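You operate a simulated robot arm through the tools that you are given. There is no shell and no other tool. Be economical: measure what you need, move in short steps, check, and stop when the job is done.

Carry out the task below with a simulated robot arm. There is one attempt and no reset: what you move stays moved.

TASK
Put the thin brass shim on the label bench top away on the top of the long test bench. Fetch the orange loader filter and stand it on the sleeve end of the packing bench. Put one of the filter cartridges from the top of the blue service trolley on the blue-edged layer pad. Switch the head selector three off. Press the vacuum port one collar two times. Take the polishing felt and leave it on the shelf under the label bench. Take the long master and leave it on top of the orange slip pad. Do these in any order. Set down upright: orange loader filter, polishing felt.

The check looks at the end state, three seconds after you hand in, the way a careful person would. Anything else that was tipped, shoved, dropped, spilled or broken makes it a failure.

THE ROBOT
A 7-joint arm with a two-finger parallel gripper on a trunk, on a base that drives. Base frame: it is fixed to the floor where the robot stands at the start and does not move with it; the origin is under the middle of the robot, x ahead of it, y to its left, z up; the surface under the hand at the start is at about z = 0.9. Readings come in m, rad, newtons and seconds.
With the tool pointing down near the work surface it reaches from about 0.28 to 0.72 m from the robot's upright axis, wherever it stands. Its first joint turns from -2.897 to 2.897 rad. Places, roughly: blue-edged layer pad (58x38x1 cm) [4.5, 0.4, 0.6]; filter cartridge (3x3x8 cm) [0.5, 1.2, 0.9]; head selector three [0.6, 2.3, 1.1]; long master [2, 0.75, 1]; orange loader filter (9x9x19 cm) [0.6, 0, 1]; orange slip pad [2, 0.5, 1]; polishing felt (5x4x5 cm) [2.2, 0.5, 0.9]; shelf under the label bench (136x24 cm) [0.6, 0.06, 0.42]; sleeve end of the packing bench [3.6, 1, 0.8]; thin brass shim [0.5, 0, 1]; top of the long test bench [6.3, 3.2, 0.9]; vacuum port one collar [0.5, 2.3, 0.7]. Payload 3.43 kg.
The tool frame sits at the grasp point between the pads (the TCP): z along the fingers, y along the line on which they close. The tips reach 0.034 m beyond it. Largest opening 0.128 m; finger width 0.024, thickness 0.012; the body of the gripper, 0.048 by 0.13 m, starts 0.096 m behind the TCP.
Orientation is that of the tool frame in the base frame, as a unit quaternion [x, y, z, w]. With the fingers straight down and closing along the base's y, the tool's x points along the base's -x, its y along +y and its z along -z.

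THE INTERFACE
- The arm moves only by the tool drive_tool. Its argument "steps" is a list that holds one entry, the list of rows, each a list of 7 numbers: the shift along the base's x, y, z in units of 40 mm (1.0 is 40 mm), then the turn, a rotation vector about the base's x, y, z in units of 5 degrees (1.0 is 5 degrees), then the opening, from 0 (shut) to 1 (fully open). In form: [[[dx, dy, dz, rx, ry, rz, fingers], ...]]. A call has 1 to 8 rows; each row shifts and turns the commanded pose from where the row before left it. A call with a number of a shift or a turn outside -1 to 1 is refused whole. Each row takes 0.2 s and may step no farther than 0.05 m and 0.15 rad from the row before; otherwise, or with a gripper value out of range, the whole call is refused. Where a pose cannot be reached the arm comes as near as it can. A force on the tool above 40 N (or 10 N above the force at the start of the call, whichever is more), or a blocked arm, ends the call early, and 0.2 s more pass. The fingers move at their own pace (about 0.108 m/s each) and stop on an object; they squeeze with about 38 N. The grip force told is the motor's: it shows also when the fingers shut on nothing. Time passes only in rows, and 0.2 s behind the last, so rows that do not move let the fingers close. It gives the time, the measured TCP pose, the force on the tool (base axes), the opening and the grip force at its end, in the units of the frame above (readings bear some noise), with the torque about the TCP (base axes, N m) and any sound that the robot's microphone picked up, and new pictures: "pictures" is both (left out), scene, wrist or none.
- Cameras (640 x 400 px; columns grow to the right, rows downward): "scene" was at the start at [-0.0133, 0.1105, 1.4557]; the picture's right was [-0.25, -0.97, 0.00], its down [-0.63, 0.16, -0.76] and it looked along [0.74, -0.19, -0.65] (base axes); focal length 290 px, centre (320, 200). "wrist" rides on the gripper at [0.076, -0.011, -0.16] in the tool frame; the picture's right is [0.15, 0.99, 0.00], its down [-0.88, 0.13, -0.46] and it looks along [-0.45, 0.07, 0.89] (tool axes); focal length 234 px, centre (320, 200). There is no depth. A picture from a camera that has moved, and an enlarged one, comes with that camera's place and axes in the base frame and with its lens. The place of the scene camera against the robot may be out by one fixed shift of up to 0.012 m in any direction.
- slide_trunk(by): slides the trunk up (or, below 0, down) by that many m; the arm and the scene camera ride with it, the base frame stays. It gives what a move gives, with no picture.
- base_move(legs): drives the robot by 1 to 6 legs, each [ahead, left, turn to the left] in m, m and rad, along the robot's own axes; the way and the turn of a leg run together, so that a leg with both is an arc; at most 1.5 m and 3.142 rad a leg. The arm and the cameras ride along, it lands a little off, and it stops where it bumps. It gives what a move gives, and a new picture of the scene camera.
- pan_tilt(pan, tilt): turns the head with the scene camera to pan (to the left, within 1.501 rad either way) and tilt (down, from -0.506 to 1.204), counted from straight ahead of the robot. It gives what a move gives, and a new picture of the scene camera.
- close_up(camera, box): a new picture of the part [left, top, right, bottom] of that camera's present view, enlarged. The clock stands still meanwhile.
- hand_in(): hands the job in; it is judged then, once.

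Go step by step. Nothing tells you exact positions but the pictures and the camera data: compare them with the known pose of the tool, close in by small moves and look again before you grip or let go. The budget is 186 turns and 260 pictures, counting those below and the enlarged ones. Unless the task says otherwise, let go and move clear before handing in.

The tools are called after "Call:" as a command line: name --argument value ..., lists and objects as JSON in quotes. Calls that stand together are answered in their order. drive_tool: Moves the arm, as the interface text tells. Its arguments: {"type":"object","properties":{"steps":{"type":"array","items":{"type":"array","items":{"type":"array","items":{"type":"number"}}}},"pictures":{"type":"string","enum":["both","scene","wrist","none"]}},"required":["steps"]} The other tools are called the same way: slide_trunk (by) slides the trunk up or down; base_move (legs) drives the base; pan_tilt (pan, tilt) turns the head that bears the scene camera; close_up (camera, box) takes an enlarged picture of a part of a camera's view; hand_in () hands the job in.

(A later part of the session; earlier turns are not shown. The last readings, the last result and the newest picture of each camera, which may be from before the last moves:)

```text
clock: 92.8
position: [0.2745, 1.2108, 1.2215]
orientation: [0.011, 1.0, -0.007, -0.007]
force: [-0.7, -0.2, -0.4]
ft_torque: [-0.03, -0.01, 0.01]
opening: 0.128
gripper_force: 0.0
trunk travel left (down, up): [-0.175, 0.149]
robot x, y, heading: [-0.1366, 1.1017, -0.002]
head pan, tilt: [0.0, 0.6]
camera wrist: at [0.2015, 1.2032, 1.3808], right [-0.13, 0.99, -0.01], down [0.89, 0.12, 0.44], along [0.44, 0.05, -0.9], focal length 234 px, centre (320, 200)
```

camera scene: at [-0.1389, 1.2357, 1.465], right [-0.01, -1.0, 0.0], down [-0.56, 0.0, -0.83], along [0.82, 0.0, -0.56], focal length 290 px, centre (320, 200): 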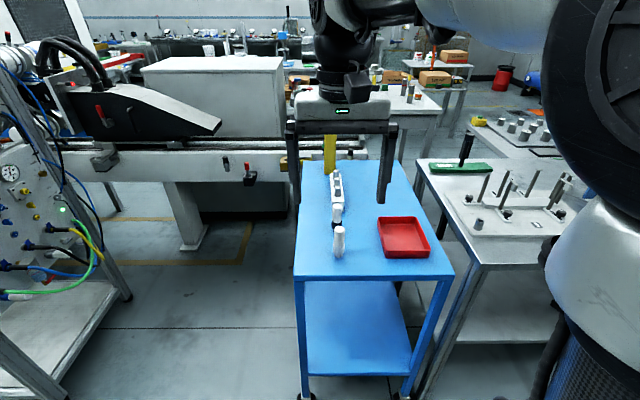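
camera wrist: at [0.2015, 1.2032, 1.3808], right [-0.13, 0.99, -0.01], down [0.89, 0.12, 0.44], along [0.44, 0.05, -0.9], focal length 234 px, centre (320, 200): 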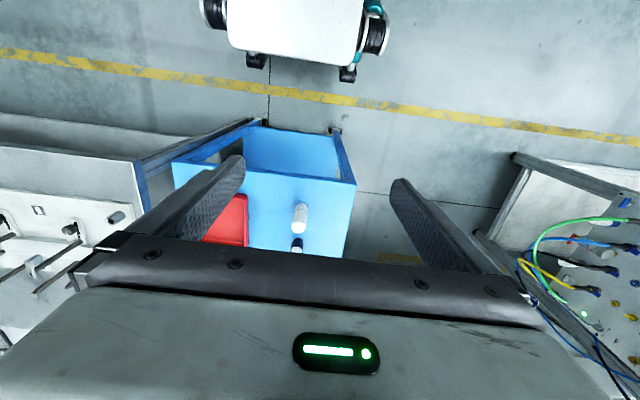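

Call:
close_up --camera "scene" --box '[322, 165, 362, 265]'

Call:
close_up --camera "wrist" --box '[270, 190, 334, 254]'

```text
4.00 times, centred on (342, 215) of scene
camera zoom: at [-0.1389, 1.2356, 1.465], right [-0.01, -1.0, 0.0], down [-0.56, 0.0, -0.83], along [0.83, -0.01, -0.56], focal length 1162 px, centre (232, 140)
```

zoom: 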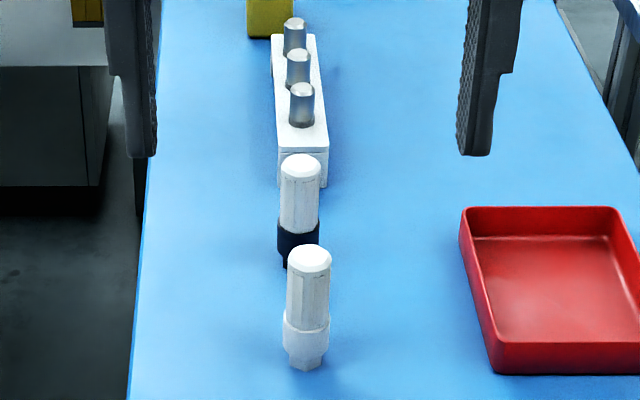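

```text
6.25 times, centred on (302, 222) of wrist
camera zoom: at [0.2015, 1.2032, 1.3808], right [-0.13, 0.99, -0.01], down [0.89, 0.12, 0.44], along [0.44, 0.05, -0.9], focal length 1464 px, centre (432, 62)
```

zoom: 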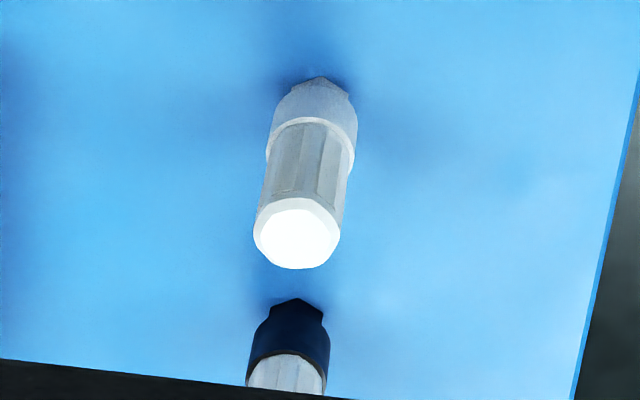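

I'll take the nearest white cartridge at about (0.48, 1.188), base z≈0.85, moving above it first.

Call:
drive_tool --steps '[[[0.86, -0.1, -0.7, 0.16, -0.16, 0, 1], [0.86, -0.1, -0.7, 0, 0, 0, 1], [0.86, -0.1, -0.7, 0, 0, 0, 1], [0.86, -0.1, -0.7, 0, 0, 0, 1], [0.86, -0.1, -0.7, 0, 0, 0, 1], [0.86, -0.07, -0.7, 0, 0, 0, 1], [0, 0, 0, 0, 0, 0, 1]]]'

```text
clock: 94.5
position: [0.482, 1.1888, 1.051]
orientation: [0.008, 1.0, 0.0, -0.001]
force: [0.4, 0.0, -0.6]
ft_torque: [0.0, 0.01, -0.01]
opening: 0.128
gripper_force: 0.2
trunk travel left (down, up): [-0.175, 0.149]
robot x, y, heading: [-0.1303, 1.1017, -0.008]
head pan, tilt: [0.0, 0.6]
camera scene: at [-0.1386, 1.2356, 1.465], right [-0.01, -1.0, 0.0], down [-0.57, 0.0, -0.82], along [0.82, -0.01, -0.57], focal length 290 px, centre (320, 200)
camera wrist: at [0.406, 1.1781, 1.211], right [-0.13, 0.99, 0.0], down [0.88, 0.11, 0.45], along [0.45, 0.06, -0.89], focal length 234 px, centre (320, 200)
```

scene: 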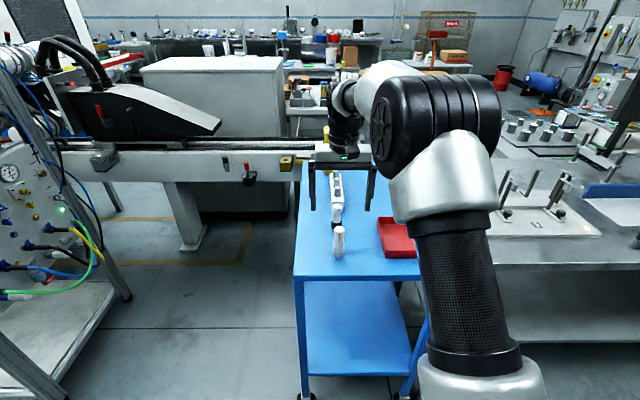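
wrist: 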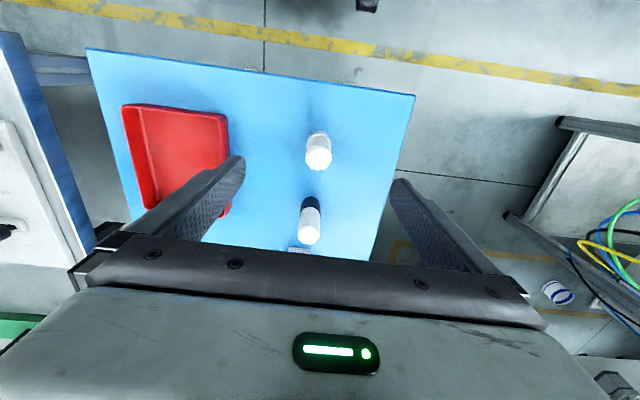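

Call:
drive_tool --steps '[[[-0.1, 0, -0.9, 0, 0, 0, 1], [0, 0, -0.9, 0, 0, 0, 1], [0, 0, -0.9, 0, 0, 0, 1], [0, 0, -0.6, 0, 0, 0, 1], [0, 0, 0, 0, 0, 0, 1]]]'

```text
clock: 95.7
position: [0.4761, 1.1876, 0.92]
orientation: [0.008, 1.0, 0.0, -0.002]
force: [-0.1, 0.1, -0.4]
ft_torque: [0.0, -0.03, 0.01]
opening: 0.1282
gripper_force: 0.1
trunk travel left (down, up): [-0.175, 0.149]
robot x, y, heading: [-0.1329, 1.1034, -0.008]
head pan, tilt: [0.0, 0.6]
camera scene: at [-0.1388, 1.2356, 1.465], right [-0.01, -1.0, 0.0], down [-0.56, 0.0, -0.83], along [0.83, -0.01, -0.56], focal length 290 px, centre (320, 200)
camera wrist: at [0.401, 1.1782, 1.0796], right [-0.13, 0.99, 0.0], down [0.88, 0.11, 0.45], along [0.45, 0.06, -0.89], focal length 234 px, centre (320, 200)
```

scene: 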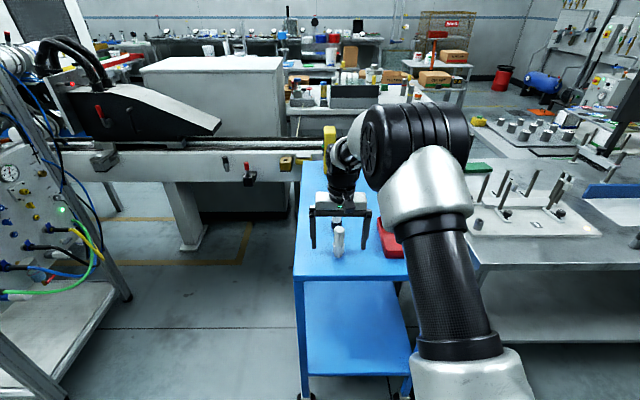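
wrist: 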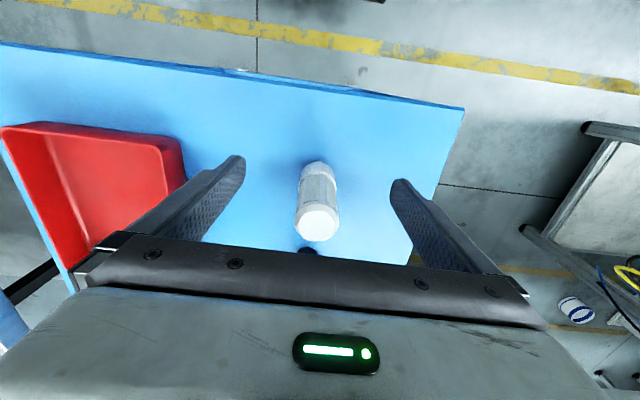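

Call:
drive_tool --steps '[[[0.03, -0.05, -0.35, 0, 0, 0, 1], [0, 0, 0, 0, 0, 0, 0], [0, 0, 0, 0, 0, 0, 0], [0, 0, 0, 0, 0, 0, 0], [0, 0, 0, 0, 0, 0, 0]]]' --pictures "none"

Call:
drive_tool --steps '[[[0, 0, 0.9, 0, 0, 0, 0], [0, 0, 0.9, 0, 0, 0, 0], [0, 0, 0.9, 0, 0, 0, 0], [0, 0, 0.9, 0, 0, 0, 0], [0, 0, 0.9, 0, 0, 0, 0], [0, 0, 0.9, 0, 0, 0, 0], [0, 0, 0.9, 0, 0, 0, 0]]]'

```text
clock: 96.8
position: [0.4776, 1.1865, 0.9057]
orientation: [0.008, 1.0, 0.0, -0.001]
force: [0.7, 3.5, -1.8]
ft_torque: [0.07, -0.31, 0.46]
opening: 0.0315
gripper_force: 45.2
trunk travel left (down, up): [-0.175, 0.149]
robot x, y, heading: [-0.1321, 1.1032, -0.008]
head pan, tilt: [0.0, 0.6]
```

```text
clock: 97.2
position: [0.4778, 1.185, 0.9052]
orientation: [0.008, 1.0, 0.0, -0.002]
force: [8.1, 1.4, -17.9]
ft_torque: [0.22, -1.56, 0.59]
opening: 0.0315
gripper_force: 45.4
trunk travel left (down, up): [-0.175, 0.149]
robot x, y, heading: [-0.1304, 1.103, -0.0]
head pan, tilt: [0.0, 0.6]
stopped in row 1: the force on the tool passed its limit at 59 N (the readings are from after the stop); the commanded pose is now the measured one
camera scene: at [-0.1371, 1.2359, 1.4647], right [-0.01, -1.0, 0.0], down [-0.57, 0.0, -0.82], along [0.82, -0.01, -0.57], focal length 290 px, centre (320, 200)
camera wrist: at [0.4029, 1.177, 1.0664], right [-0.13, 0.99, 0.0], down [0.89, 0.12, 0.45], along [0.45, 0.06, -0.89], focal length 234 px, centre (320, 200)
```

scene: 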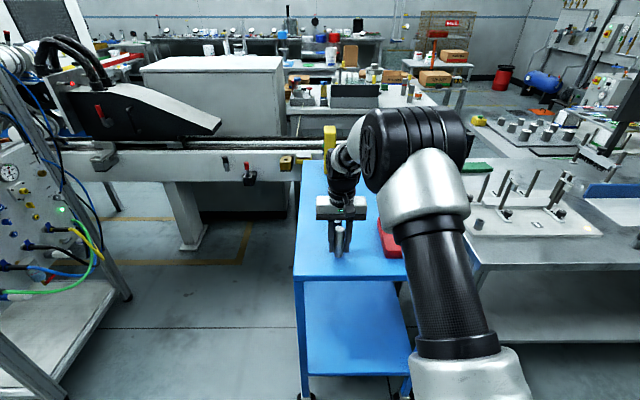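
wrist: 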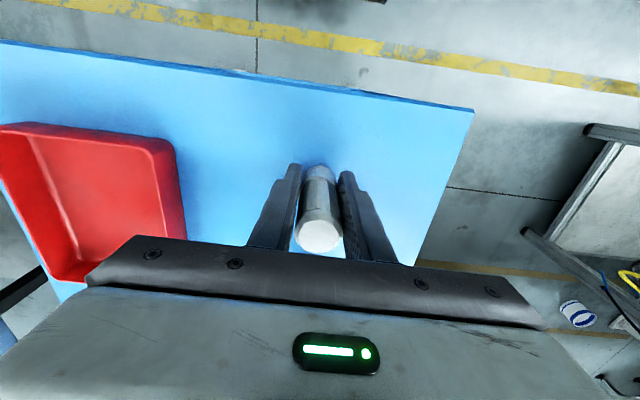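

Lifting met strong resistance, so I'll try very gently to learn whether this cartridge is fixed.

Call:
drive_tool --steps '[[[0, 0, 0.1, 0, 0, 0, 0], [0, 0, 0.05, 0, 0, 0, 0]]]' --pictures "none"

Call:
close_up --camera "wrist" --box '[270, 140, 370, 260]'

Call:
close_up --camera "scene" --box '[300, 180, 380, 280]'

```text
clock: 97.6
position: [0.4764, 1.1863, 0.9072]
orientation: [0.007, 1.0, 0.001, -0.004]
force: [10.7, 0.6, -21.4]
ft_torque: [0.34, -1.53, 0.66]
opening: 0.0316
gripper_force: 45.2
trunk travel left (down, up): [-0.175, 0.149]
robot x, y, heading: [-0.1309, 1.1006, -0.013]
head pan, tilt: [0.0, 0.6]
stopped in row 2: the force on the tool passed its limit at 44 N (the readings are from after the stop); the commanded pose is now the measured one
```

```text
3.33 times, centred on (320, 200) of wrist
camera zoom: at [0.4032, 1.177, 1.0667], right [-0.13, 0.99, 0.0], down [0.89, 0.12, 0.45], along [0.44, 0.06, -0.89], focal length 781 px, centre (320, 200)
```

zoom: 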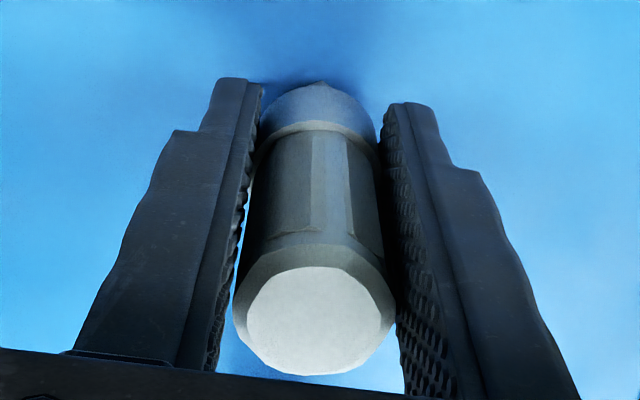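

```text
4.00 times, centred on (340, 230) of scene
camera zoom: at [-0.1363, 1.2359, 1.465], right [-0.01, -1.0, 0.0], down [-0.57, 0.0, -0.82], along [0.82, -0.01, -0.57], focal length 1162 px, centre (240, 80)
```

zoom: 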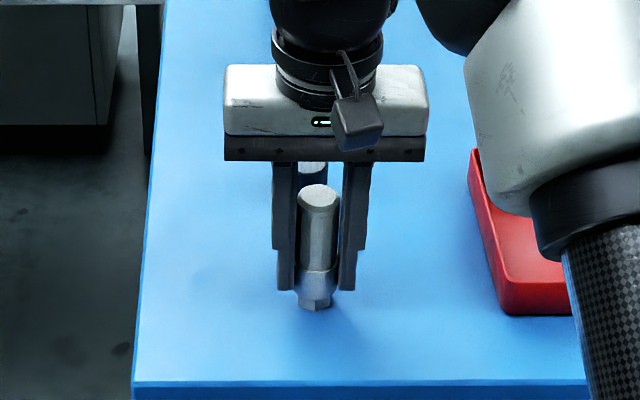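

This cartridge is stuck to the trolley, so I'll release it and use the black-based one behind it.

Call:
drive_tool --steps '[[[0, 0, -0.05, 0, 0, 0, 0], [0, 0, 0, 0, 0, 0, 1], [0, 0, 0, 0, 0, 0, 1], [0, 0, 0, 0, 0, 0, 1], [0, 0, 0.9, 0, 0.2, 0, 1], [0, 0, 0.9, 0, 0, 0, 1], [0, 0, 0.9, 0, 0, 0, 1], [0, 0, 0.9, 0, 0, 0, 1]]]' --pictures "none"

Call:
drive_tool --steps '[[[0.9, 0.05, 0, 0, 0, 0, 1], [0.9, 0.05, 0, 0, 0, 0, 1], [0, 0, 0, 0, 0, 0, 1]]]'

Call:
close_up --camera "wrist" --box '[240, 80, 400, 240]'

```text
clock: 99.4
position: [0.4744, 1.1861, 1.052]
orientation: [0.008, 1.0, 0.0, -0.013]
force: [-0.5, -0.5, 0.1]
ft_torque: [0.01, 0.02, 0.0]
opening: 0.1278
gripper_force: 0.0
trunk travel left (down, up): [-0.175, 0.149]
robot x, y, heading: [-0.1318, 1.1044, -0.007]
head pan, tilt: [0.0, 0.6]
```

```text
clock: 100.2
position: [0.5461, 1.1892, 1.0514]
orientation: [0.008, 1.0, 0.001, -0.014]
force: [-0.2, -0.3, 1.0]
ft_torque: [0.02, 0.02, 0.01]
opening: 0.1282
gripper_force: 0.0
trunk travel left (down, up): [-0.175, 0.149]
robot x, y, heading: [-0.1354, 1.1052, -0.007]
head pan, tilt: [0.0, 0.6]
camera scene: at [-0.1386, 1.2357, 1.465], right [-0.01, -1.0, 0.0], down [-0.57, 0.0, -0.82], along [0.82, -0.01, -0.57], focal length 290 px, centre (320, 200)
camera wrist: at [0.4757, 1.1805, 1.2124], right [-0.13, 0.99, 0.0], down [0.89, 0.12, 0.43], along [0.43, 0.06, -0.9], focal length 234 px, centre (320, 200)
```

scene: 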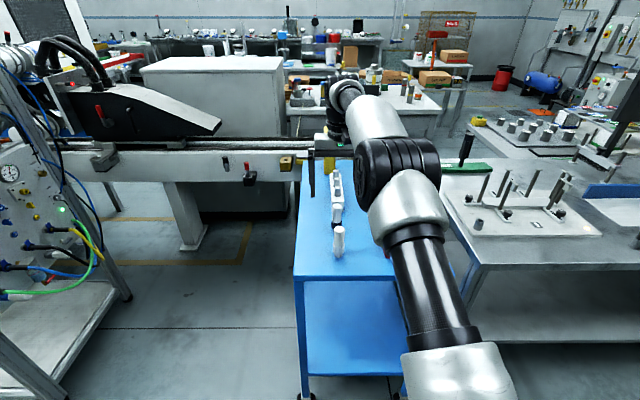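
wrist: 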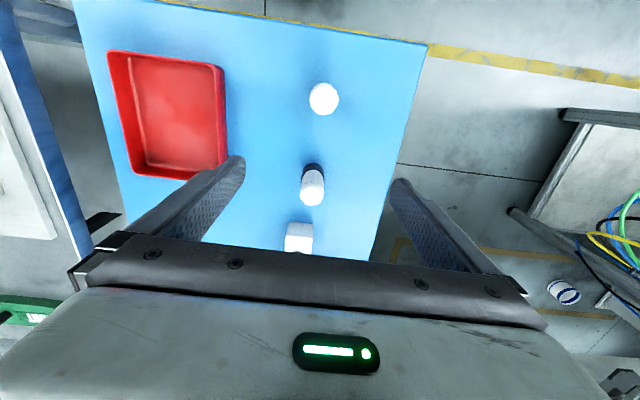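

```text
2.50 times, centred on (320, 160) of wrist
camera zoom: at [0.4757, 1.1805, 1.2124], right [-0.13, 0.99, 0.0], down [0.89, 0.12, 0.43], along [0.43, 0.06, -0.9], focal length 585 px, centre (320, 300)
```

zoom: 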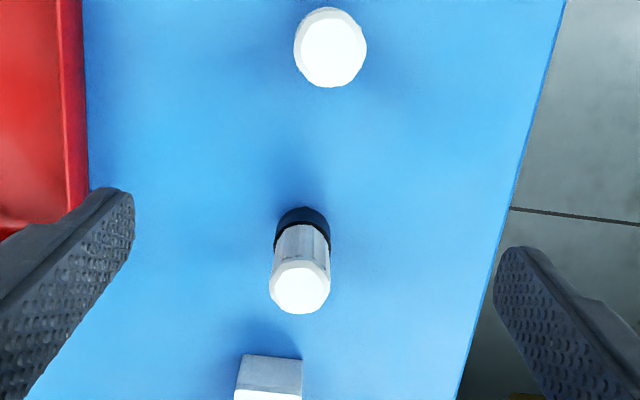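

Call:
base_move --legs '[[0.08, 0, 0]]'

Call:
drive_tool --steps '[[[-0.5, 0, 0, 0, -0.32, 0, 1], [-0.4, 0, 0, 0, 0, 0, 1], [0, 0, 0, 0, 0, 0, 1]]]' --pictures "wrist"

```text
clock: 101.3
position: [0.6261, 1.1898, 1.0508]
orientation: [0.008, 1.0, 0.0, -0.013]
force: [0.1, -0.2, -0.1]
ft_torque: [0.01, -0.01, -0.05]
opening: 0.1279
gripper_force: 0.1
trunk travel left (down, up): [-0.175, 0.149]
robot x, y, heading: [-0.0487, 1.1048, -0.01]
head pan, tilt: [0.0, 0.6]
camera scene: at [-0.059, 1.2352, 1.465], right [-0.01, -1.0, 0.0], down [-0.56, 0.0, -0.83], along [0.83, -0.01, -0.56], focal length 290 px, centre (320, 200)
```

scene: 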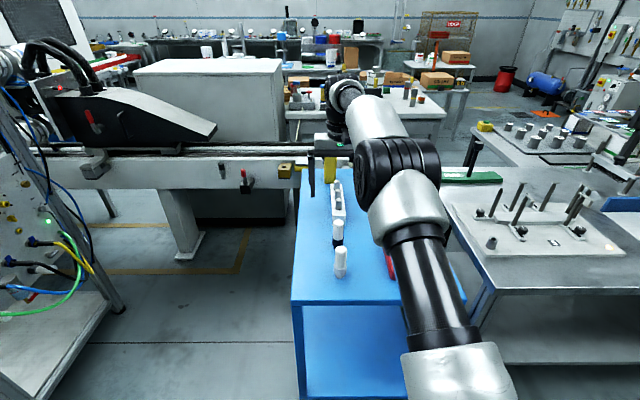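

```text
clock: 102.1
position: [0.5909, 1.1896, 1.05]
orientation: [0.008, 1.0, 0.0, 0.0]
force: [0.6, -0.3, 0.0]
ft_torque: [0.03, -0.03, -0.03]
opening: 0.128
gripper_force: 0.0
trunk travel left (down, up): [-0.175, 0.149]
robot x, y, heading: [-0.0494, 1.1018, -0.006]
head pan, tilt: [0.0, 0.6]
camera wrist: at [0.5147, 1.1804, 1.2104], right [-0.13, 0.99, 0.0], down [0.88, 0.12, 0.46], along [0.45, 0.06, -0.89], focal length 234 px, centre (320, 200)
```

wrist: 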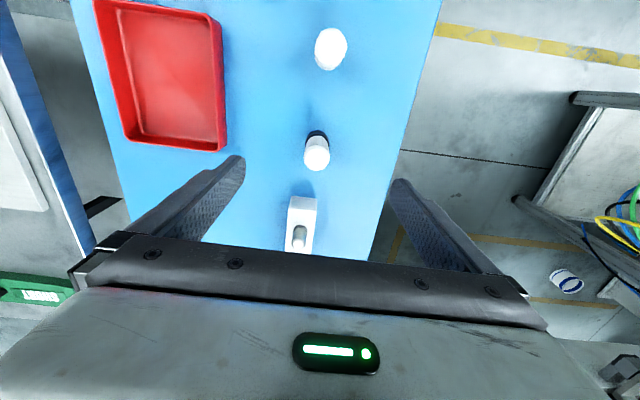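

Call:
drive_tool --steps '[[[-0.07, -0.06, -0.9, 0, 0, 0, 1], [0, 0, -0.9, 0, 0, 0, 1], [0, 0, -0.9, 0, 0, 0, 1], [0, 0, -0.9, 0, 0, 0, 1], [0, 0, 0, 0, 0, 0, 0], [0, 0, 0, 0, 0, 0, 0], [0, 0, 0, 0, 0, 0, 0], [0, 0, 0, 0, 0, 0, 0]]]' --pictures "wrist"

Call:
drive_tool --steps '[[[0, 0, 0.1, 0, 0, 0, 0], [0, 0, 0.1, 0, 0, 0, 0], [0, 0, 0.1, 0, 0, 0, 0]]]' --pictures "none"

```text
clock: 103.9
position: [0.5867, 1.1854, 0.9064]
orientation: [0.008, 1.0, 0.0, 0.001]
force: [0.0, -1.7, -3.1]
ft_torque: [0.03, -0.57, 0.46]
opening: 0.0315
gripper_force: 45.2
trunk travel left (down, up): [-0.175, 0.149]
robot x, y, heading: [-0.0525, 1.1027, -0.005]
head pan, tilt: [0.0, 0.6]
camera wrist: at [0.512, 1.1771, 1.0662], right [-0.13, 0.99, 0.0], down [0.88, 0.12, 0.46], along [0.45, 0.06, -0.89], focal length 234 px, centre (320, 200)
```

wrist: 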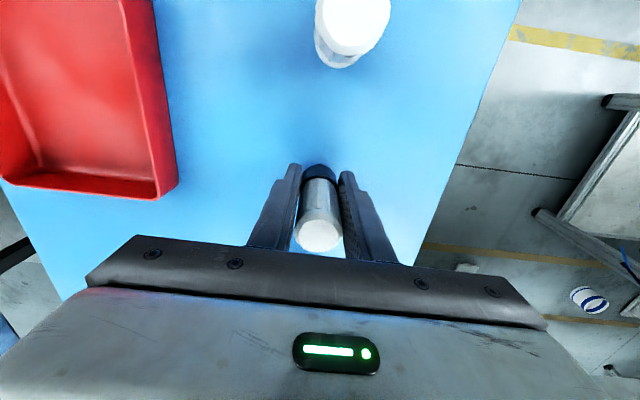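

```text
clock: 104.5
position: [0.5881, 1.186, 0.9074]
orientation: [0.007, 1.0, 0.0, -0.002]
force: [11.0, 0.1, -19.8]
ft_torque: [0.38, -1.55, 0.64]
opening: 0.0317
gripper_force: 44.8
trunk travel left (down, up): [-0.175, 0.149]
robot x, y, heading: [-0.0511, 1.1073, -0.004]
head pan, tilt: [0.0, 0.6]
stopped in row 3: the force on the tool passed its limit at 44 N (the readings are from after the stop); the commanded pose is now the measured one
```

This one resists too. I'll try a gentle twist while gripping to see whether it is screwed in.

Call:
drive_tool --steps '[[[0, 0, -0.03, 0, 0, 0, 0], [0, 0, 0, 0, 0, 0.5, 0], [0, 0, 0, 0, 0, 0.5, 0], [0, 0, 0, 0, 0, 0, 0]]]' --pictures "none"

Call:
close_up --camera "scene" --box '[310, 180, 380, 280]'

```text
clock: 105.5
position: [0.5864, 1.1849, 0.9075]
orientation: [-0.036, 0.999, 0.0, -0.005]
force: [11.8, 0.4, -19.7]
ft_torque: [0.62, -0.12, -1.44]
opening: 0.0322
gripper_force: 45.2
trunk travel left (down, up): [-0.175, 0.149]
robot x, y, heading: [-0.0515, 1.1023, -0.005]
head pan, tilt: [0.0, 0.6]
```

```text
4.00 times, centred on (345, 230) of scene
camera zoom: at [-0.0563, 1.2353, 1.4649], right [-0.01, -1.0, 0.0], down [-0.57, 0.0, -0.82], along [0.82, -0.01, -0.57], focal length 1162 px, centre (220, 80)
```

zoom: 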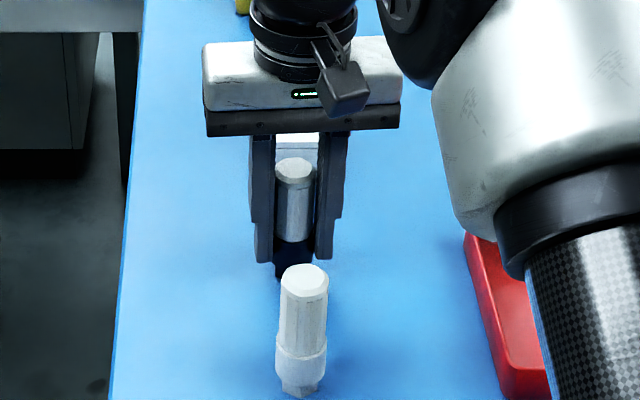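

It seems fixed. I'll release it, rise, and inspect the rack further back.

Call:
drive_tool --steps '[[[0, 0, -0.03, 0, 0, 0, 1], [0, 0, 0, 0, 0, 0, 1], [0, 0, 0, 0, 0, 0, 1], [0, 0, 0.9, 0, 0, 0, 1], [0, 0, 0.9, 0, 0, -0.5, 1], [0, 0, 0.9, 0, 0, -0.5, 1], [0, 0, 0.9, 0, 0, 0, 1], [0, 0, 0, 0, 0, 0, 1]]]'

Call:
close_up --camera "wrist" --box '[270, 120, 370, 260]'

Call:
close_up --camera "scene" --box '[300, 160, 380, 290]'

```text
clock: 107.3
position: [0.586, 1.186, 1.0522]
orientation: [0.009, 1.0, -0.001, -0.003]
force: [0.7, -0.3, 0.5]
ft_torque: [0.01, 0.0, -0.01]
opening: 0.1279
gripper_force: 0.1
trunk travel left (down, up): [-0.175, 0.149]
robot x, y, heading: [-0.055, 1.1042, -0.008]
head pan, tilt: [0.0, 0.6]
camera scene: at [-0.059, 1.2351, 1.465], right [-0.01, -1.0, 0.0], down [-0.56, 0.0, -0.83], along [0.83, -0.01, -0.56], focal length 290 px, centre (320, 200)
camera wrist: at [0.511, 1.1776, 1.212], right [-0.13, 0.99, 0.0], down [0.89, 0.12, 0.45], along [0.45, 0.06, -0.89], focal length 234 px, centre (320, 200)
```

scene: 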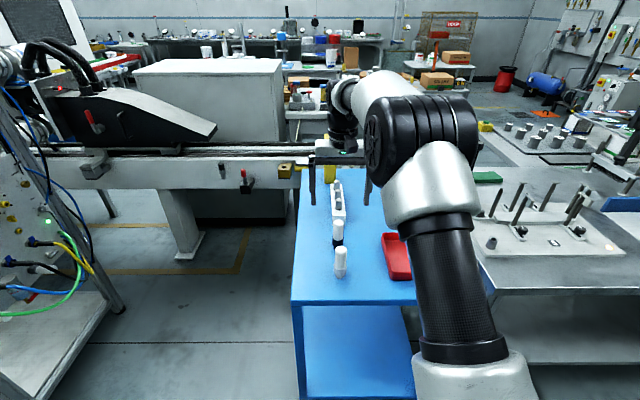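
wrist: 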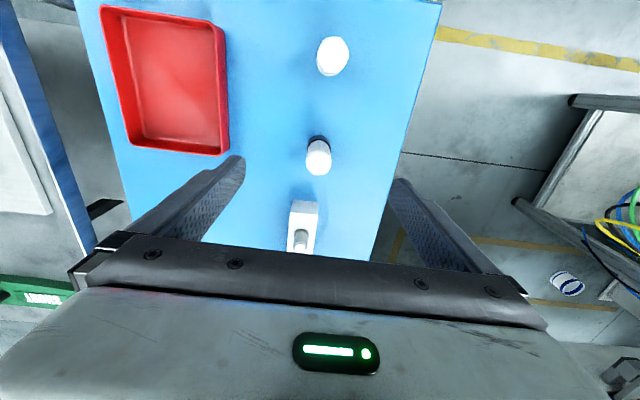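

```text
2.86 times, centred on (320, 190) of wrist
camera zoom: at [0.511, 1.1776, 1.212], right [-0.13, 0.99, 0.0], down [0.89, 0.12, 0.45], along [0.45, 0.06, -0.89], focal length 669 px, centre (320, 229)
```

zoom: 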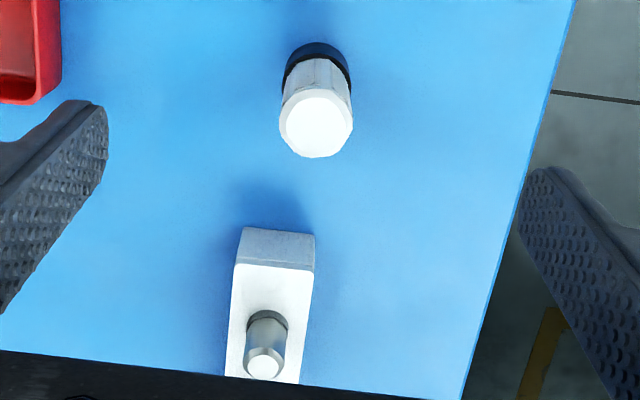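

```text
3.08 times, centred on (340, 225) of scene
camera zoom: at [-0.059, 1.2351, 1.465], right [-0.01, -1.0, 0.0], down [-0.56, 0.0, -0.83], along [0.83, -0.01, -0.56], focal length 894 px, centre (258, 123)
```

zoom: 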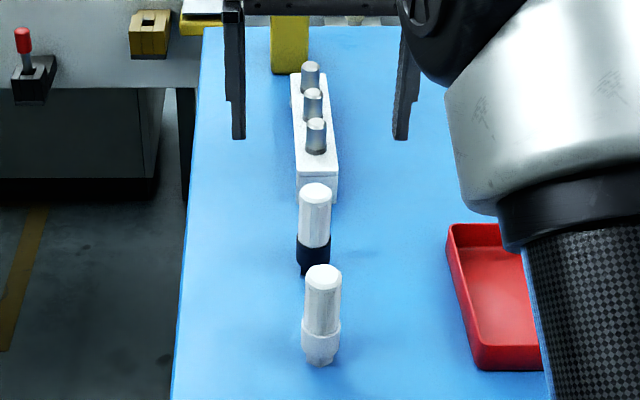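

Call:
close_up --camera "scene" --box '[325, 215, 357, 283]'

Call:
close_up --camera "wrist" --box '[296, 124, 340, 184]'

```text
5.88 times, centred on (341, 249) of scene
camera zoom: at [-0.059, 1.2351, 1.465], right [-0.01, -1.0, 0.0], down [-0.56, 0.0, -0.83], along [0.83, -0.01, -0.56], focal length 1708 px, centre (196, -88)
```

zoom: 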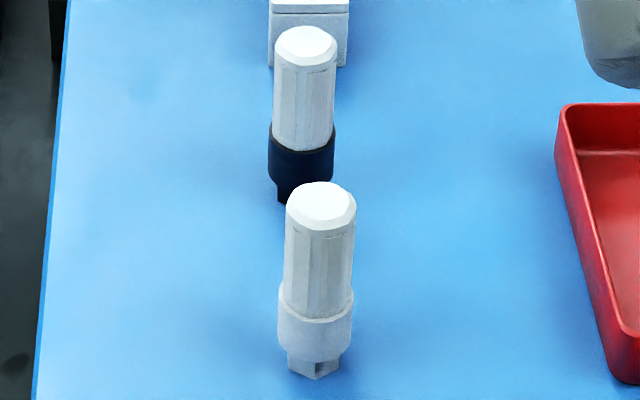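

```text
6.67 times, centred on (318, 154) of wrist
camera zoom: at [0.511, 1.1776, 1.212], right [-0.13, 0.99, 0.0], down [0.89, 0.12, 0.45], along [0.45, 0.06, -0.89], focal length 1561 px, centre (333, 507)
```

zoom: 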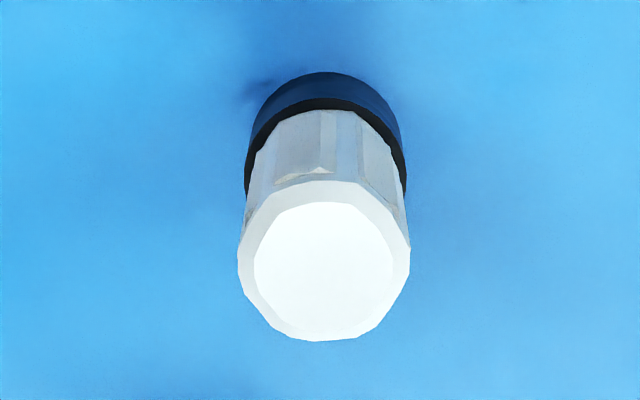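

I'll grip the black-based one again and twist farther, watching whether it turns or rises.

Call:
drive_tool --steps '[[[0, 0, -0.9, 0, 0, 0, 1], [0, 0, -0.9, 0, 0, 0, 1], [0, 0, -0.9, 0, 0, 0, 1], [0, 0, -0.75, 0, 0, 0, 1], [0, 0, 0, 0, 0, 0, 0], [0, 0, 0, 0, 0, 0, 0], [0, 0, 0, 0, 0, 0, 0], [0, 0, 0, 0, 0, 0, 0]]]' --pictures "wrist"

Call:
drive_tool --steps '[[[0, 0, 0, 0, 0, 1, 0], [0, 0, 0, 0, 0, 1, 0], [0, 0, 0, 0, 0, 1, 0], [0, 0, 0, 0, 0, 1, 0], [0, 0, 0, 0, 0, 1, 0], [0, 0, 0, 0, 0, 1, 0]]]' --pictures "wrist"

```text
clock: 109.1
position: [0.5851, 1.1862, 0.9147]
orientation: [0.008, 1.0, 0.0, -0.001]
force: [-0.6, -1.5, -2.4]
ft_torque: [0.03, -0.4, 0.44]
opening: 0.0316
gripper_force: 44.6
trunk travel left (down, up): [-0.175, 0.149]
robot x, y, heading: [-0.0531, 1.1046, -0.006]
head pan, tilt: [0.0, 0.6]
camera wrist: at [0.5112, 1.1773, 1.0737], right [-0.13, 0.99, 0.0], down [0.88, 0.12, 0.45], along [0.45, 0.06, -0.89], focal length 234 px, centre (320, 200)
```

wrist: 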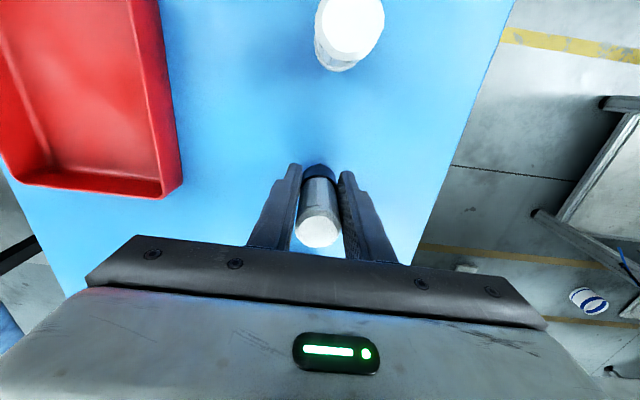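

```text
clock: 110.5
position: [0.5819, 1.1791, 0.9141]
orientation: [-0.241, 0.97, -0.005, -0.01]
force: [-7.4, -3.9, 9.4]
ft_torque: [-0.3, 0.84, 0.24]
opening: 0.0316
gripper_force: 45.1
trunk travel left (down, up): [-0.175, 0.149]
robot x, y, heading: [-0.0533, 1.102, -0.006]
head pan, tilt: [0.0, 0.6]
stopped in row 6: the force on the tool passed its limit at 41 N (the readings are from after the stop); the commanded pose is now the measured one
camera wrist: at [0.523, 1.1366, 1.0748], right [-0.59, 0.81, 0.0], down [0.72, 0.53, 0.44], along [0.35, 0.26, -0.9], focal length 234 px, centre (320, 200)
```

wrist: 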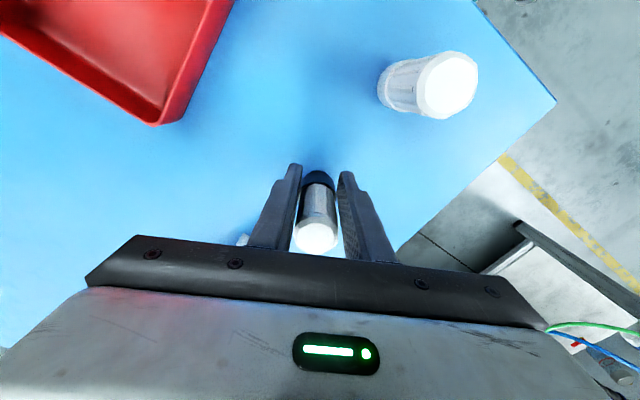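

Call:
close_up --camera "wrist" --box '[280, 150, 360, 260]'

Call:
close_up --camera "scene" --box '[310, 180, 380, 280]'

```text
3.64 times, centred on (320, 205) of wrist
camera zoom: at [0.523, 1.1366, 1.0748], right [-0.59, 0.81, 0.0], down [0.72, 0.53, 0.44], along [0.35, 0.26, -0.9], focal length 852 px, centre (320, 182)
```

zoom: 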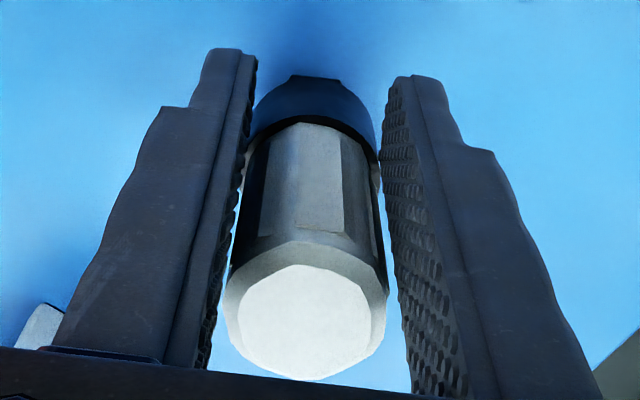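

```text
4.00 times, centred on (345, 230) of scene
camera zoom: at [-0.0604, 1.2345, 1.4652], right [-0.01, -1.0, 0.0], down [-0.56, 0.0, -0.83], along [0.83, -0.01, -0.56], focal length 1162 px, centre (220, 80)
```

zoom: 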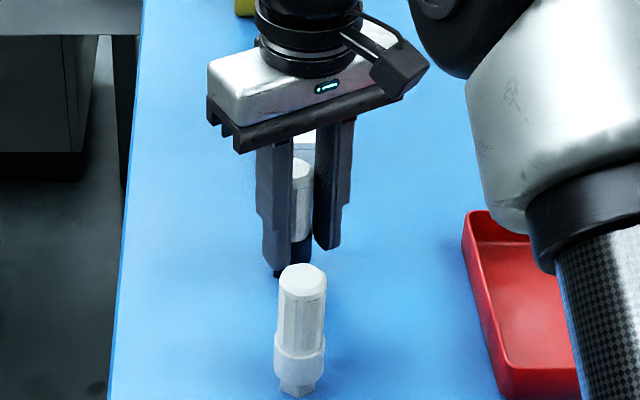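

Call:
drive_tool --steps '[[[0, 0, 0, 0, 0, 0, 1], [0, 0, 0, 0, 0, 0, 1], [0, 0, 0, 0, 0, 0, 1], [0, 0, 0.9, 0, 0, -1, 1], [0, 0, 0.9, 0, 0, -1, 1], [0, 0, 0.9, 0, 0, -1, 1], [0.08, 0.17, 0.75, 0, 0, -1, 1], [0, 0, 0, 0, 0, -1, 1]]]' --pictures "none"

Call:
drive_tool --steps '[[[0, 0, 0, 0.1, -0.1, -0.75, 1], [0, 0, 0, 0, 0, 0, 1]]]' --pictures "wrist"

Call:
close_up --camera "wrist" --box '[296, 124, 340, 184]'

Call:
close_up --camera "scene" --box '[325, 215, 357, 283]'

```text
clock: 112.3
position: [0.5854, 1.1871, 1.052]
orientation: [-0.025, 1.0, -0.002, -0.01]
force: [0.0, -0.7, -1.1]
ft_torque: [0.01, 0.02, 0.02]
opening: 0.1279
gripper_force: 0.0
trunk travel left (down, up): [-0.175, 0.149]
robot x, y, heading: [-0.0486, 1.1019, -0.004]
head pan, tilt: [0.0, 0.6]
```

```text
clock: 112.9
position: [0.587, 1.1864, 1.0506]
orientation: [0.007, 1.0, 0.003, -0.005]
force: [0.6, 0.0, 0.6]
ft_torque: [-0.01, -0.01, 0.0]
opening: 0.1284
gripper_force: 0.0
trunk travel left (down, up): [-0.175, 0.149]
robot x, y, heading: [-0.0533, 1.1041, -0.006]
head pan, tilt: [0.0, 0.6]
camera wrist: at [0.5126, 1.1775, 1.2107], right [-0.13, 0.99, 0.01], down [0.89, 0.12, 0.45], along [0.44, 0.06, -0.89], focal length 234 px, centre (320, 200)
```

wrist: 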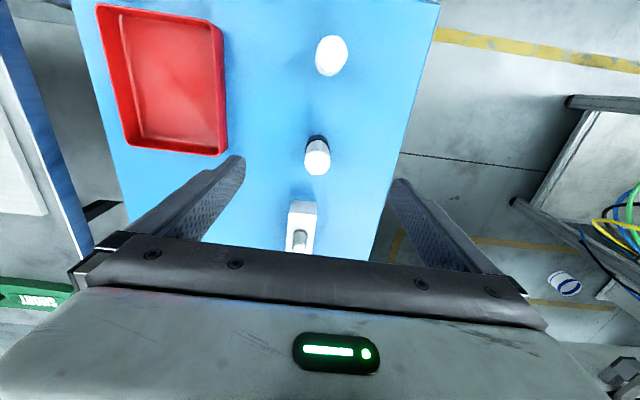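

```text
6.67 times, centred on (318, 154) of wrist
camera zoom: at [0.5126, 1.1775, 1.2107], right [-0.13, 0.99, 0.01], down [0.89, 0.12, 0.45], along [0.44, 0.06, -0.89], focal length 1561 px, centre (333, 507)
```

zoom: 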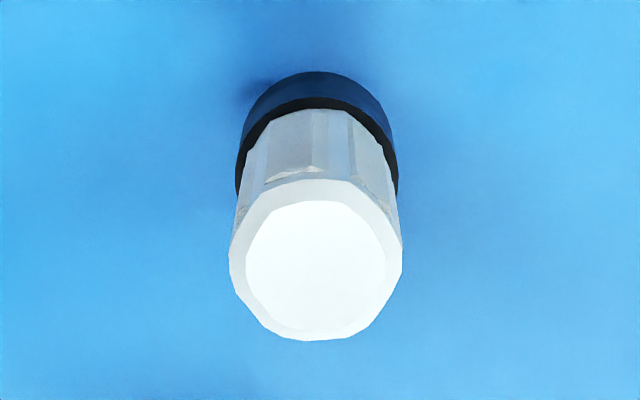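

```text
5.88 times, centred on (341, 249) of scene
camera zoom: at [-0.059, 1.2349, 1.465], right [-0.01, -1.0, 0.0], down [-0.56, 0.0, -0.83], along [0.83, -0.01, -0.56], focal length 1708 px, centre (196, -88)
```

zoom: 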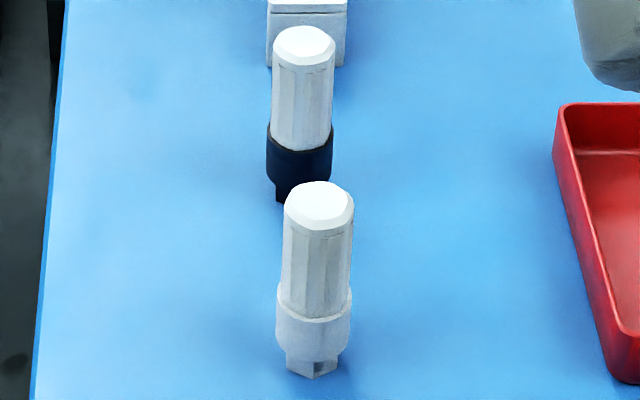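

The cartridge did not turn at all, and the fingertips were only on the wider collar, which may be a fixed socket. I'll grip the white body above the collar and try lifting gently.

Call:
drive_tool --steps '[[[0.02, 0, -0.9, 0, -0.1, 0, 1], [0, 0, -0.9, 0, 0, 0, 1], [0, 0, -0.65, 0, 0, 0, 1], [0, 0, 0, 0, 0, 0, 0], [0, 0, 0, 0, 0, 0, 0], [0, 0, 0, 0, 0, 0, 0], [0, 0, 0, 0, 0, 0, 0]]]' --pictures "wrist"

Call:
drive_tool --steps '[[[0, 0, 0.1, 0, 0, 0, 0], [0, 0, 0.1, 0, 0, 0, 0], [0, 0, 0.1, 0, 0, 0, 0]]]' --pictures "wrist"

```text
clock: 114.5
position: [0.5871, 1.1868, 0.9527]
orientation: [0.007, 1.0, 0.003, -0.001]
force: [0.9, -0.4, 0.9]
ft_torque: [-0.09, -0.02, 0.0]
opening: 0.0286
gripper_force: 38.2
trunk travel left (down, up): [-0.175, 0.149]
robot x, y, heading: [-0.0573, 1.1015, -0.009]
head pan, tilt: [0.0, 0.6]
camera wrist: at [0.5119, 1.1769, 1.112], right [-0.13, 0.99, 0.0], down [0.88, 0.12, 0.46], along [0.45, 0.06, -0.89], focal length 234 px, centre (320, 200)
```

wrist: 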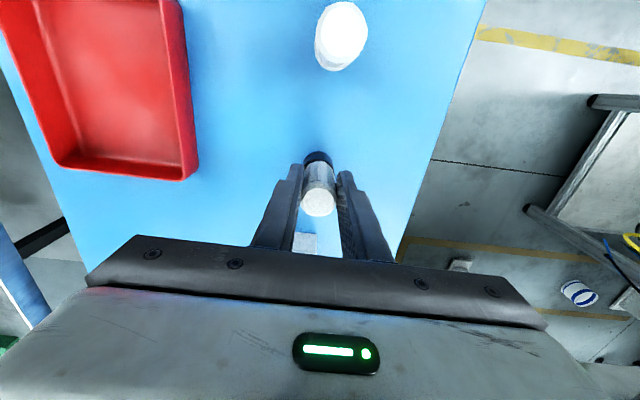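

```text
clock: 115.3
position: [0.5867, 1.1881, 0.9662]
orientation: [0.007, 1.0, 0.003, -0.001]
force: [-0.2, -0.9, -1.5]
ft_torque: [-0.04, 0.03, 0.02]
opening: 0.0284
gripper_force: 37.6
trunk travel left (down, up): [-0.175, 0.149]
robot x, y, heading: [-0.0556, 1.1032, -0.004]
head pan, tilt: [0.0, 0.6]
camera wrist: at [0.5115, 1.1768, 1.1236], right [-0.13, 0.99, 0.01], down [0.88, 0.12, 0.46], along [0.45, 0.07, -0.89], focal length 234 px, centre (320, 200)
```

wrist: 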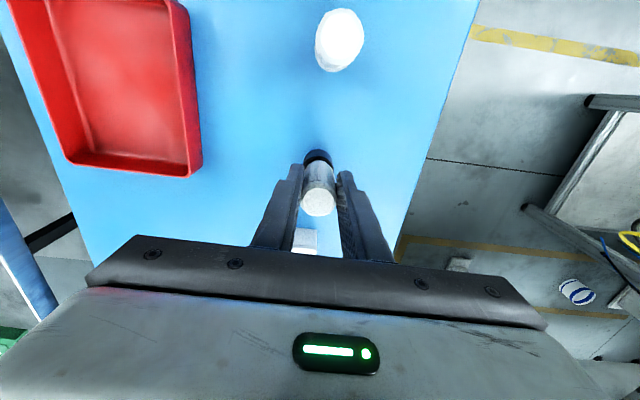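

It rises freely with almost no force, so the body comes out of (or with) the collar. I'll lift further and look.

Call:
drive_tool --steps '[[[0, 0, 0.8, 0, 0, 0, 0], [0, 0, 0.9, 0, 0, 0, 0], [0, 0, 0.9, 0, 0, 0, 0], [0, 0, 0.9, 0, 0, 0, 0], [0, 0, 0.9, 0, 0, 0, 0], [0, 0, 0.9, 0, 0, 0, 0], [0, 0, 0.9, 0, 0, 0, 0]]]'

Call:
close_up --camera "wrist" --box '[260, 100, 380, 260]'

```text
clock: 116.9
position: [0.5863, 1.1865, 1.2012]
orientation: [0.007, 1.0, 0.003, -0.002]
force: [0.3, -0.2, -0.9]
ft_torque: [0.01, -0.01, -0.01]
opening: 0.0282
gripper_force: 37.9
out of reach, approached as far as the arm can: row 7
trunk travel left (down, up): [-0.175, 0.149]
robot x, y, heading: [-0.0529, 1.1009, -0.006]
head pan, tilt: [0.0, 0.6]
camera scene: at [-0.0592, 1.2348, 1.465], right [-0.01, -1.0, 0.0], down [-0.56, 0.0, -0.83], along [0.83, -0.01, -0.56], focal length 290 px, centre (320, 200)
camera wrist: at [0.511, 1.1769, 1.36], right [-0.13, 0.99, 0.01], down [0.88, 0.12, 0.45], along [0.45, 0.06, -0.89], focal length 234 px, centre (320, 200)
```

scene: 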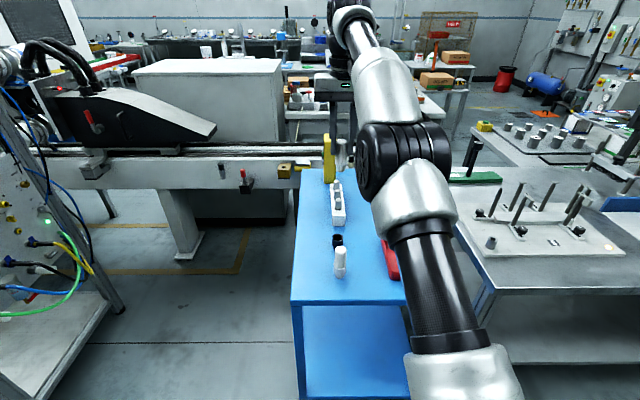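
wrist: 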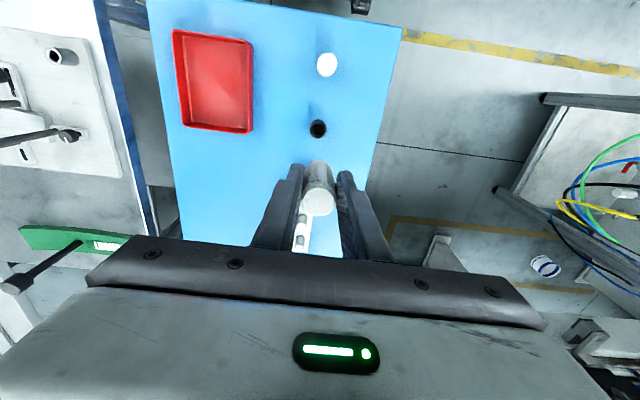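

```text
2.50 times, centred on (320, 180) of wrist
camera zoom: at [0.511, 1.1769, 1.36], right [-0.13, 0.99, 0.01], down [0.88, 0.12, 0.45], along [0.45, 0.06, -0.89], focal length 585 px, centre (320, 250)
```

zoom: 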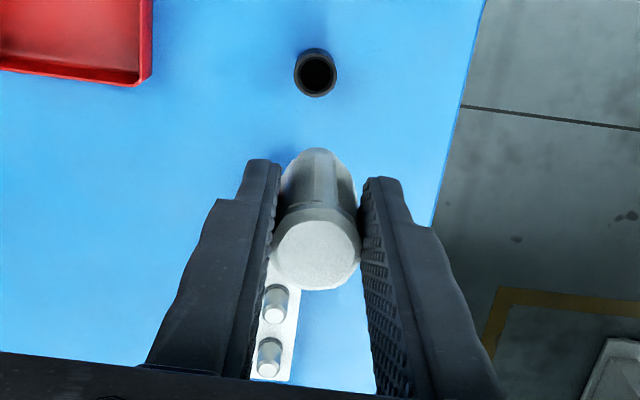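

I have the cartridge. I'll tuck the arm, drive down the aisle to the right and look for the way to the back of the room.

Call:
drive_tool --steps '[[[-0.95, -0.2, 0, 0, 0, 0, 0], [-0.95, -0.2, 0, 0, 0, 0, 0], [-0.95, 0, 0, 0, 0, 0, 0], [-0.95, 0, 0, 0, 0, 0, 0]]]' --pictures "none"

Call:
base_move --legs '[[-0.15, 0, 0], [0, -1.4, 0], [0, -1.2, 0]]'

Call:
pan_tilt --pan 0.0 --tilt 0.3

Call:
pan_tilt --pan -1.4 --tilt 0.4

```text
clock: 117.9
position: [0.4327, 1.1718, 1.2019]
orientation: [0.007, 1.0, 0.003, 0.0]
force: [-0.1, 0.0, -1.4]
ft_torque: [0.02, 0.0, 0.03]
opening: 0.0282
gripper_force: 37.7
trunk travel left (down, up): [-0.175, 0.149]
robot x, y, heading: [-0.0541, 1.1025, -0.008]
head pan, tilt: [0.0, 0.6]
```

```text
clock: 144.1
position: [0.2595, -1.4521, 1.1999]
orientation: [0.012, 1.0, 0.003, -0.001]
force: [0.7, -0.1, -0.4]
ft_torque: [0.01, -0.01, 0.0]
opening: 0.0284
gripper_force: 38.1
trunk travel left (down, up): [-0.175, 0.149]
robot x, y, heading: [-0.2291, -1.5152, -0.016]
head pan, tilt: [0.0, 0.6]
camera scene: at [-0.2328, -1.3828, 1.465], right [-0.02, -1.0, 0.0], down [-0.56, 0.01, -0.83], along [0.82, -0.02, -0.56], focal length 290 px, centre (320, 200)
```

scene: 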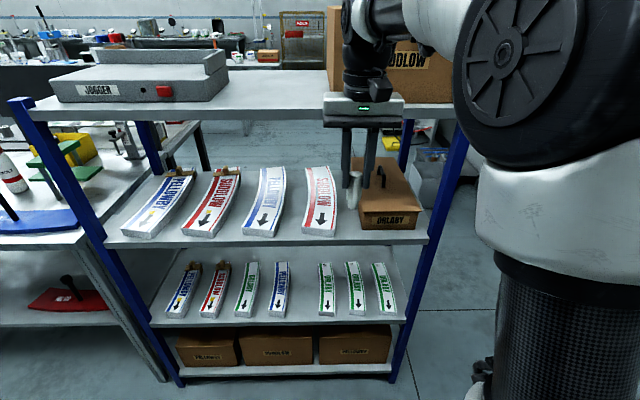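

```text
clock: 144.9
position: [0.2596, -1.4519, 1.2011]
orientation: [0.012, 1.0, 0.003, 0.0]
force: [0.2, 0.4, -0.1]
ft_torque: [-0.03, -0.02, -0.01]
opening: 0.0281
gripper_force: 38.5
trunk travel left (down, up): [-0.175, 0.149]
robot x, y, heading: [-0.2259, -1.5126, -0.019]
head pan, tilt: [0.0, 0.3]
camera scene: at [-0.2278, -1.3829, 1.4924], right [-0.02, -1.0, 0.0], down [-0.3, 0.01, -0.96], along [0.95, -0.02, -0.3], focal length 290 px, centre (320, 200)
```

scene: 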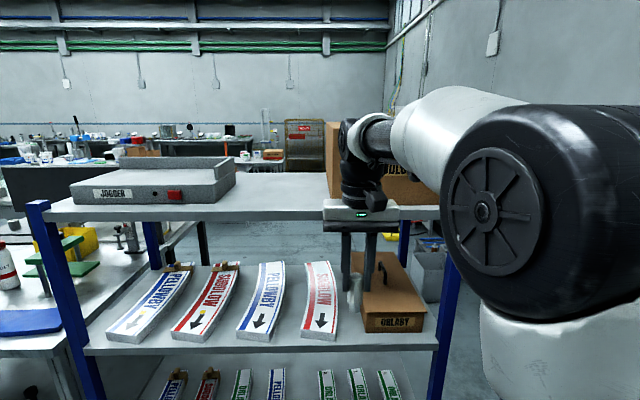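

```text
clock: 146.4
position: [0.2591, -1.453, 1.2013]
orientation: [0.012, 1.0, 0.002, -0.001]
force: [-0.2, 0.0, 0.4]
ft_torque: [0.02, -0.06, 0.01]
opening: 0.0284
gripper_force: 38.2
trunk travel left (down, up): [-0.175, 0.149]
robot x, y, heading: [-0.226, -1.5156, -0.015]
head pan, tilt: [-1.4, 0.4]
camera scene: at [-0.307, -1.4727, 1.4832], right [-0.99, -0.15, 0.0], down [-0.06, 0.38, -0.92], along [0.14, -0.91, -0.39], focal length 290 px, centre (320, 200)
```

scene: 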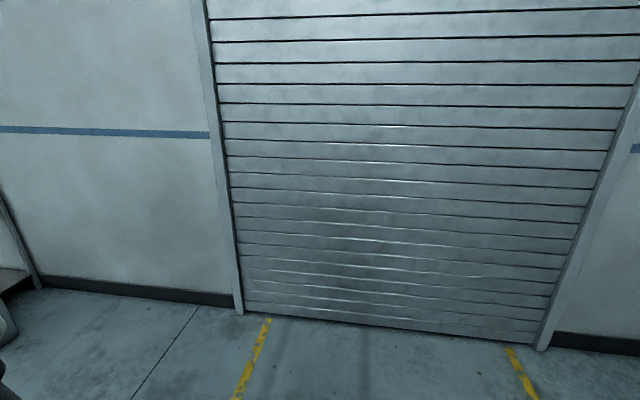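

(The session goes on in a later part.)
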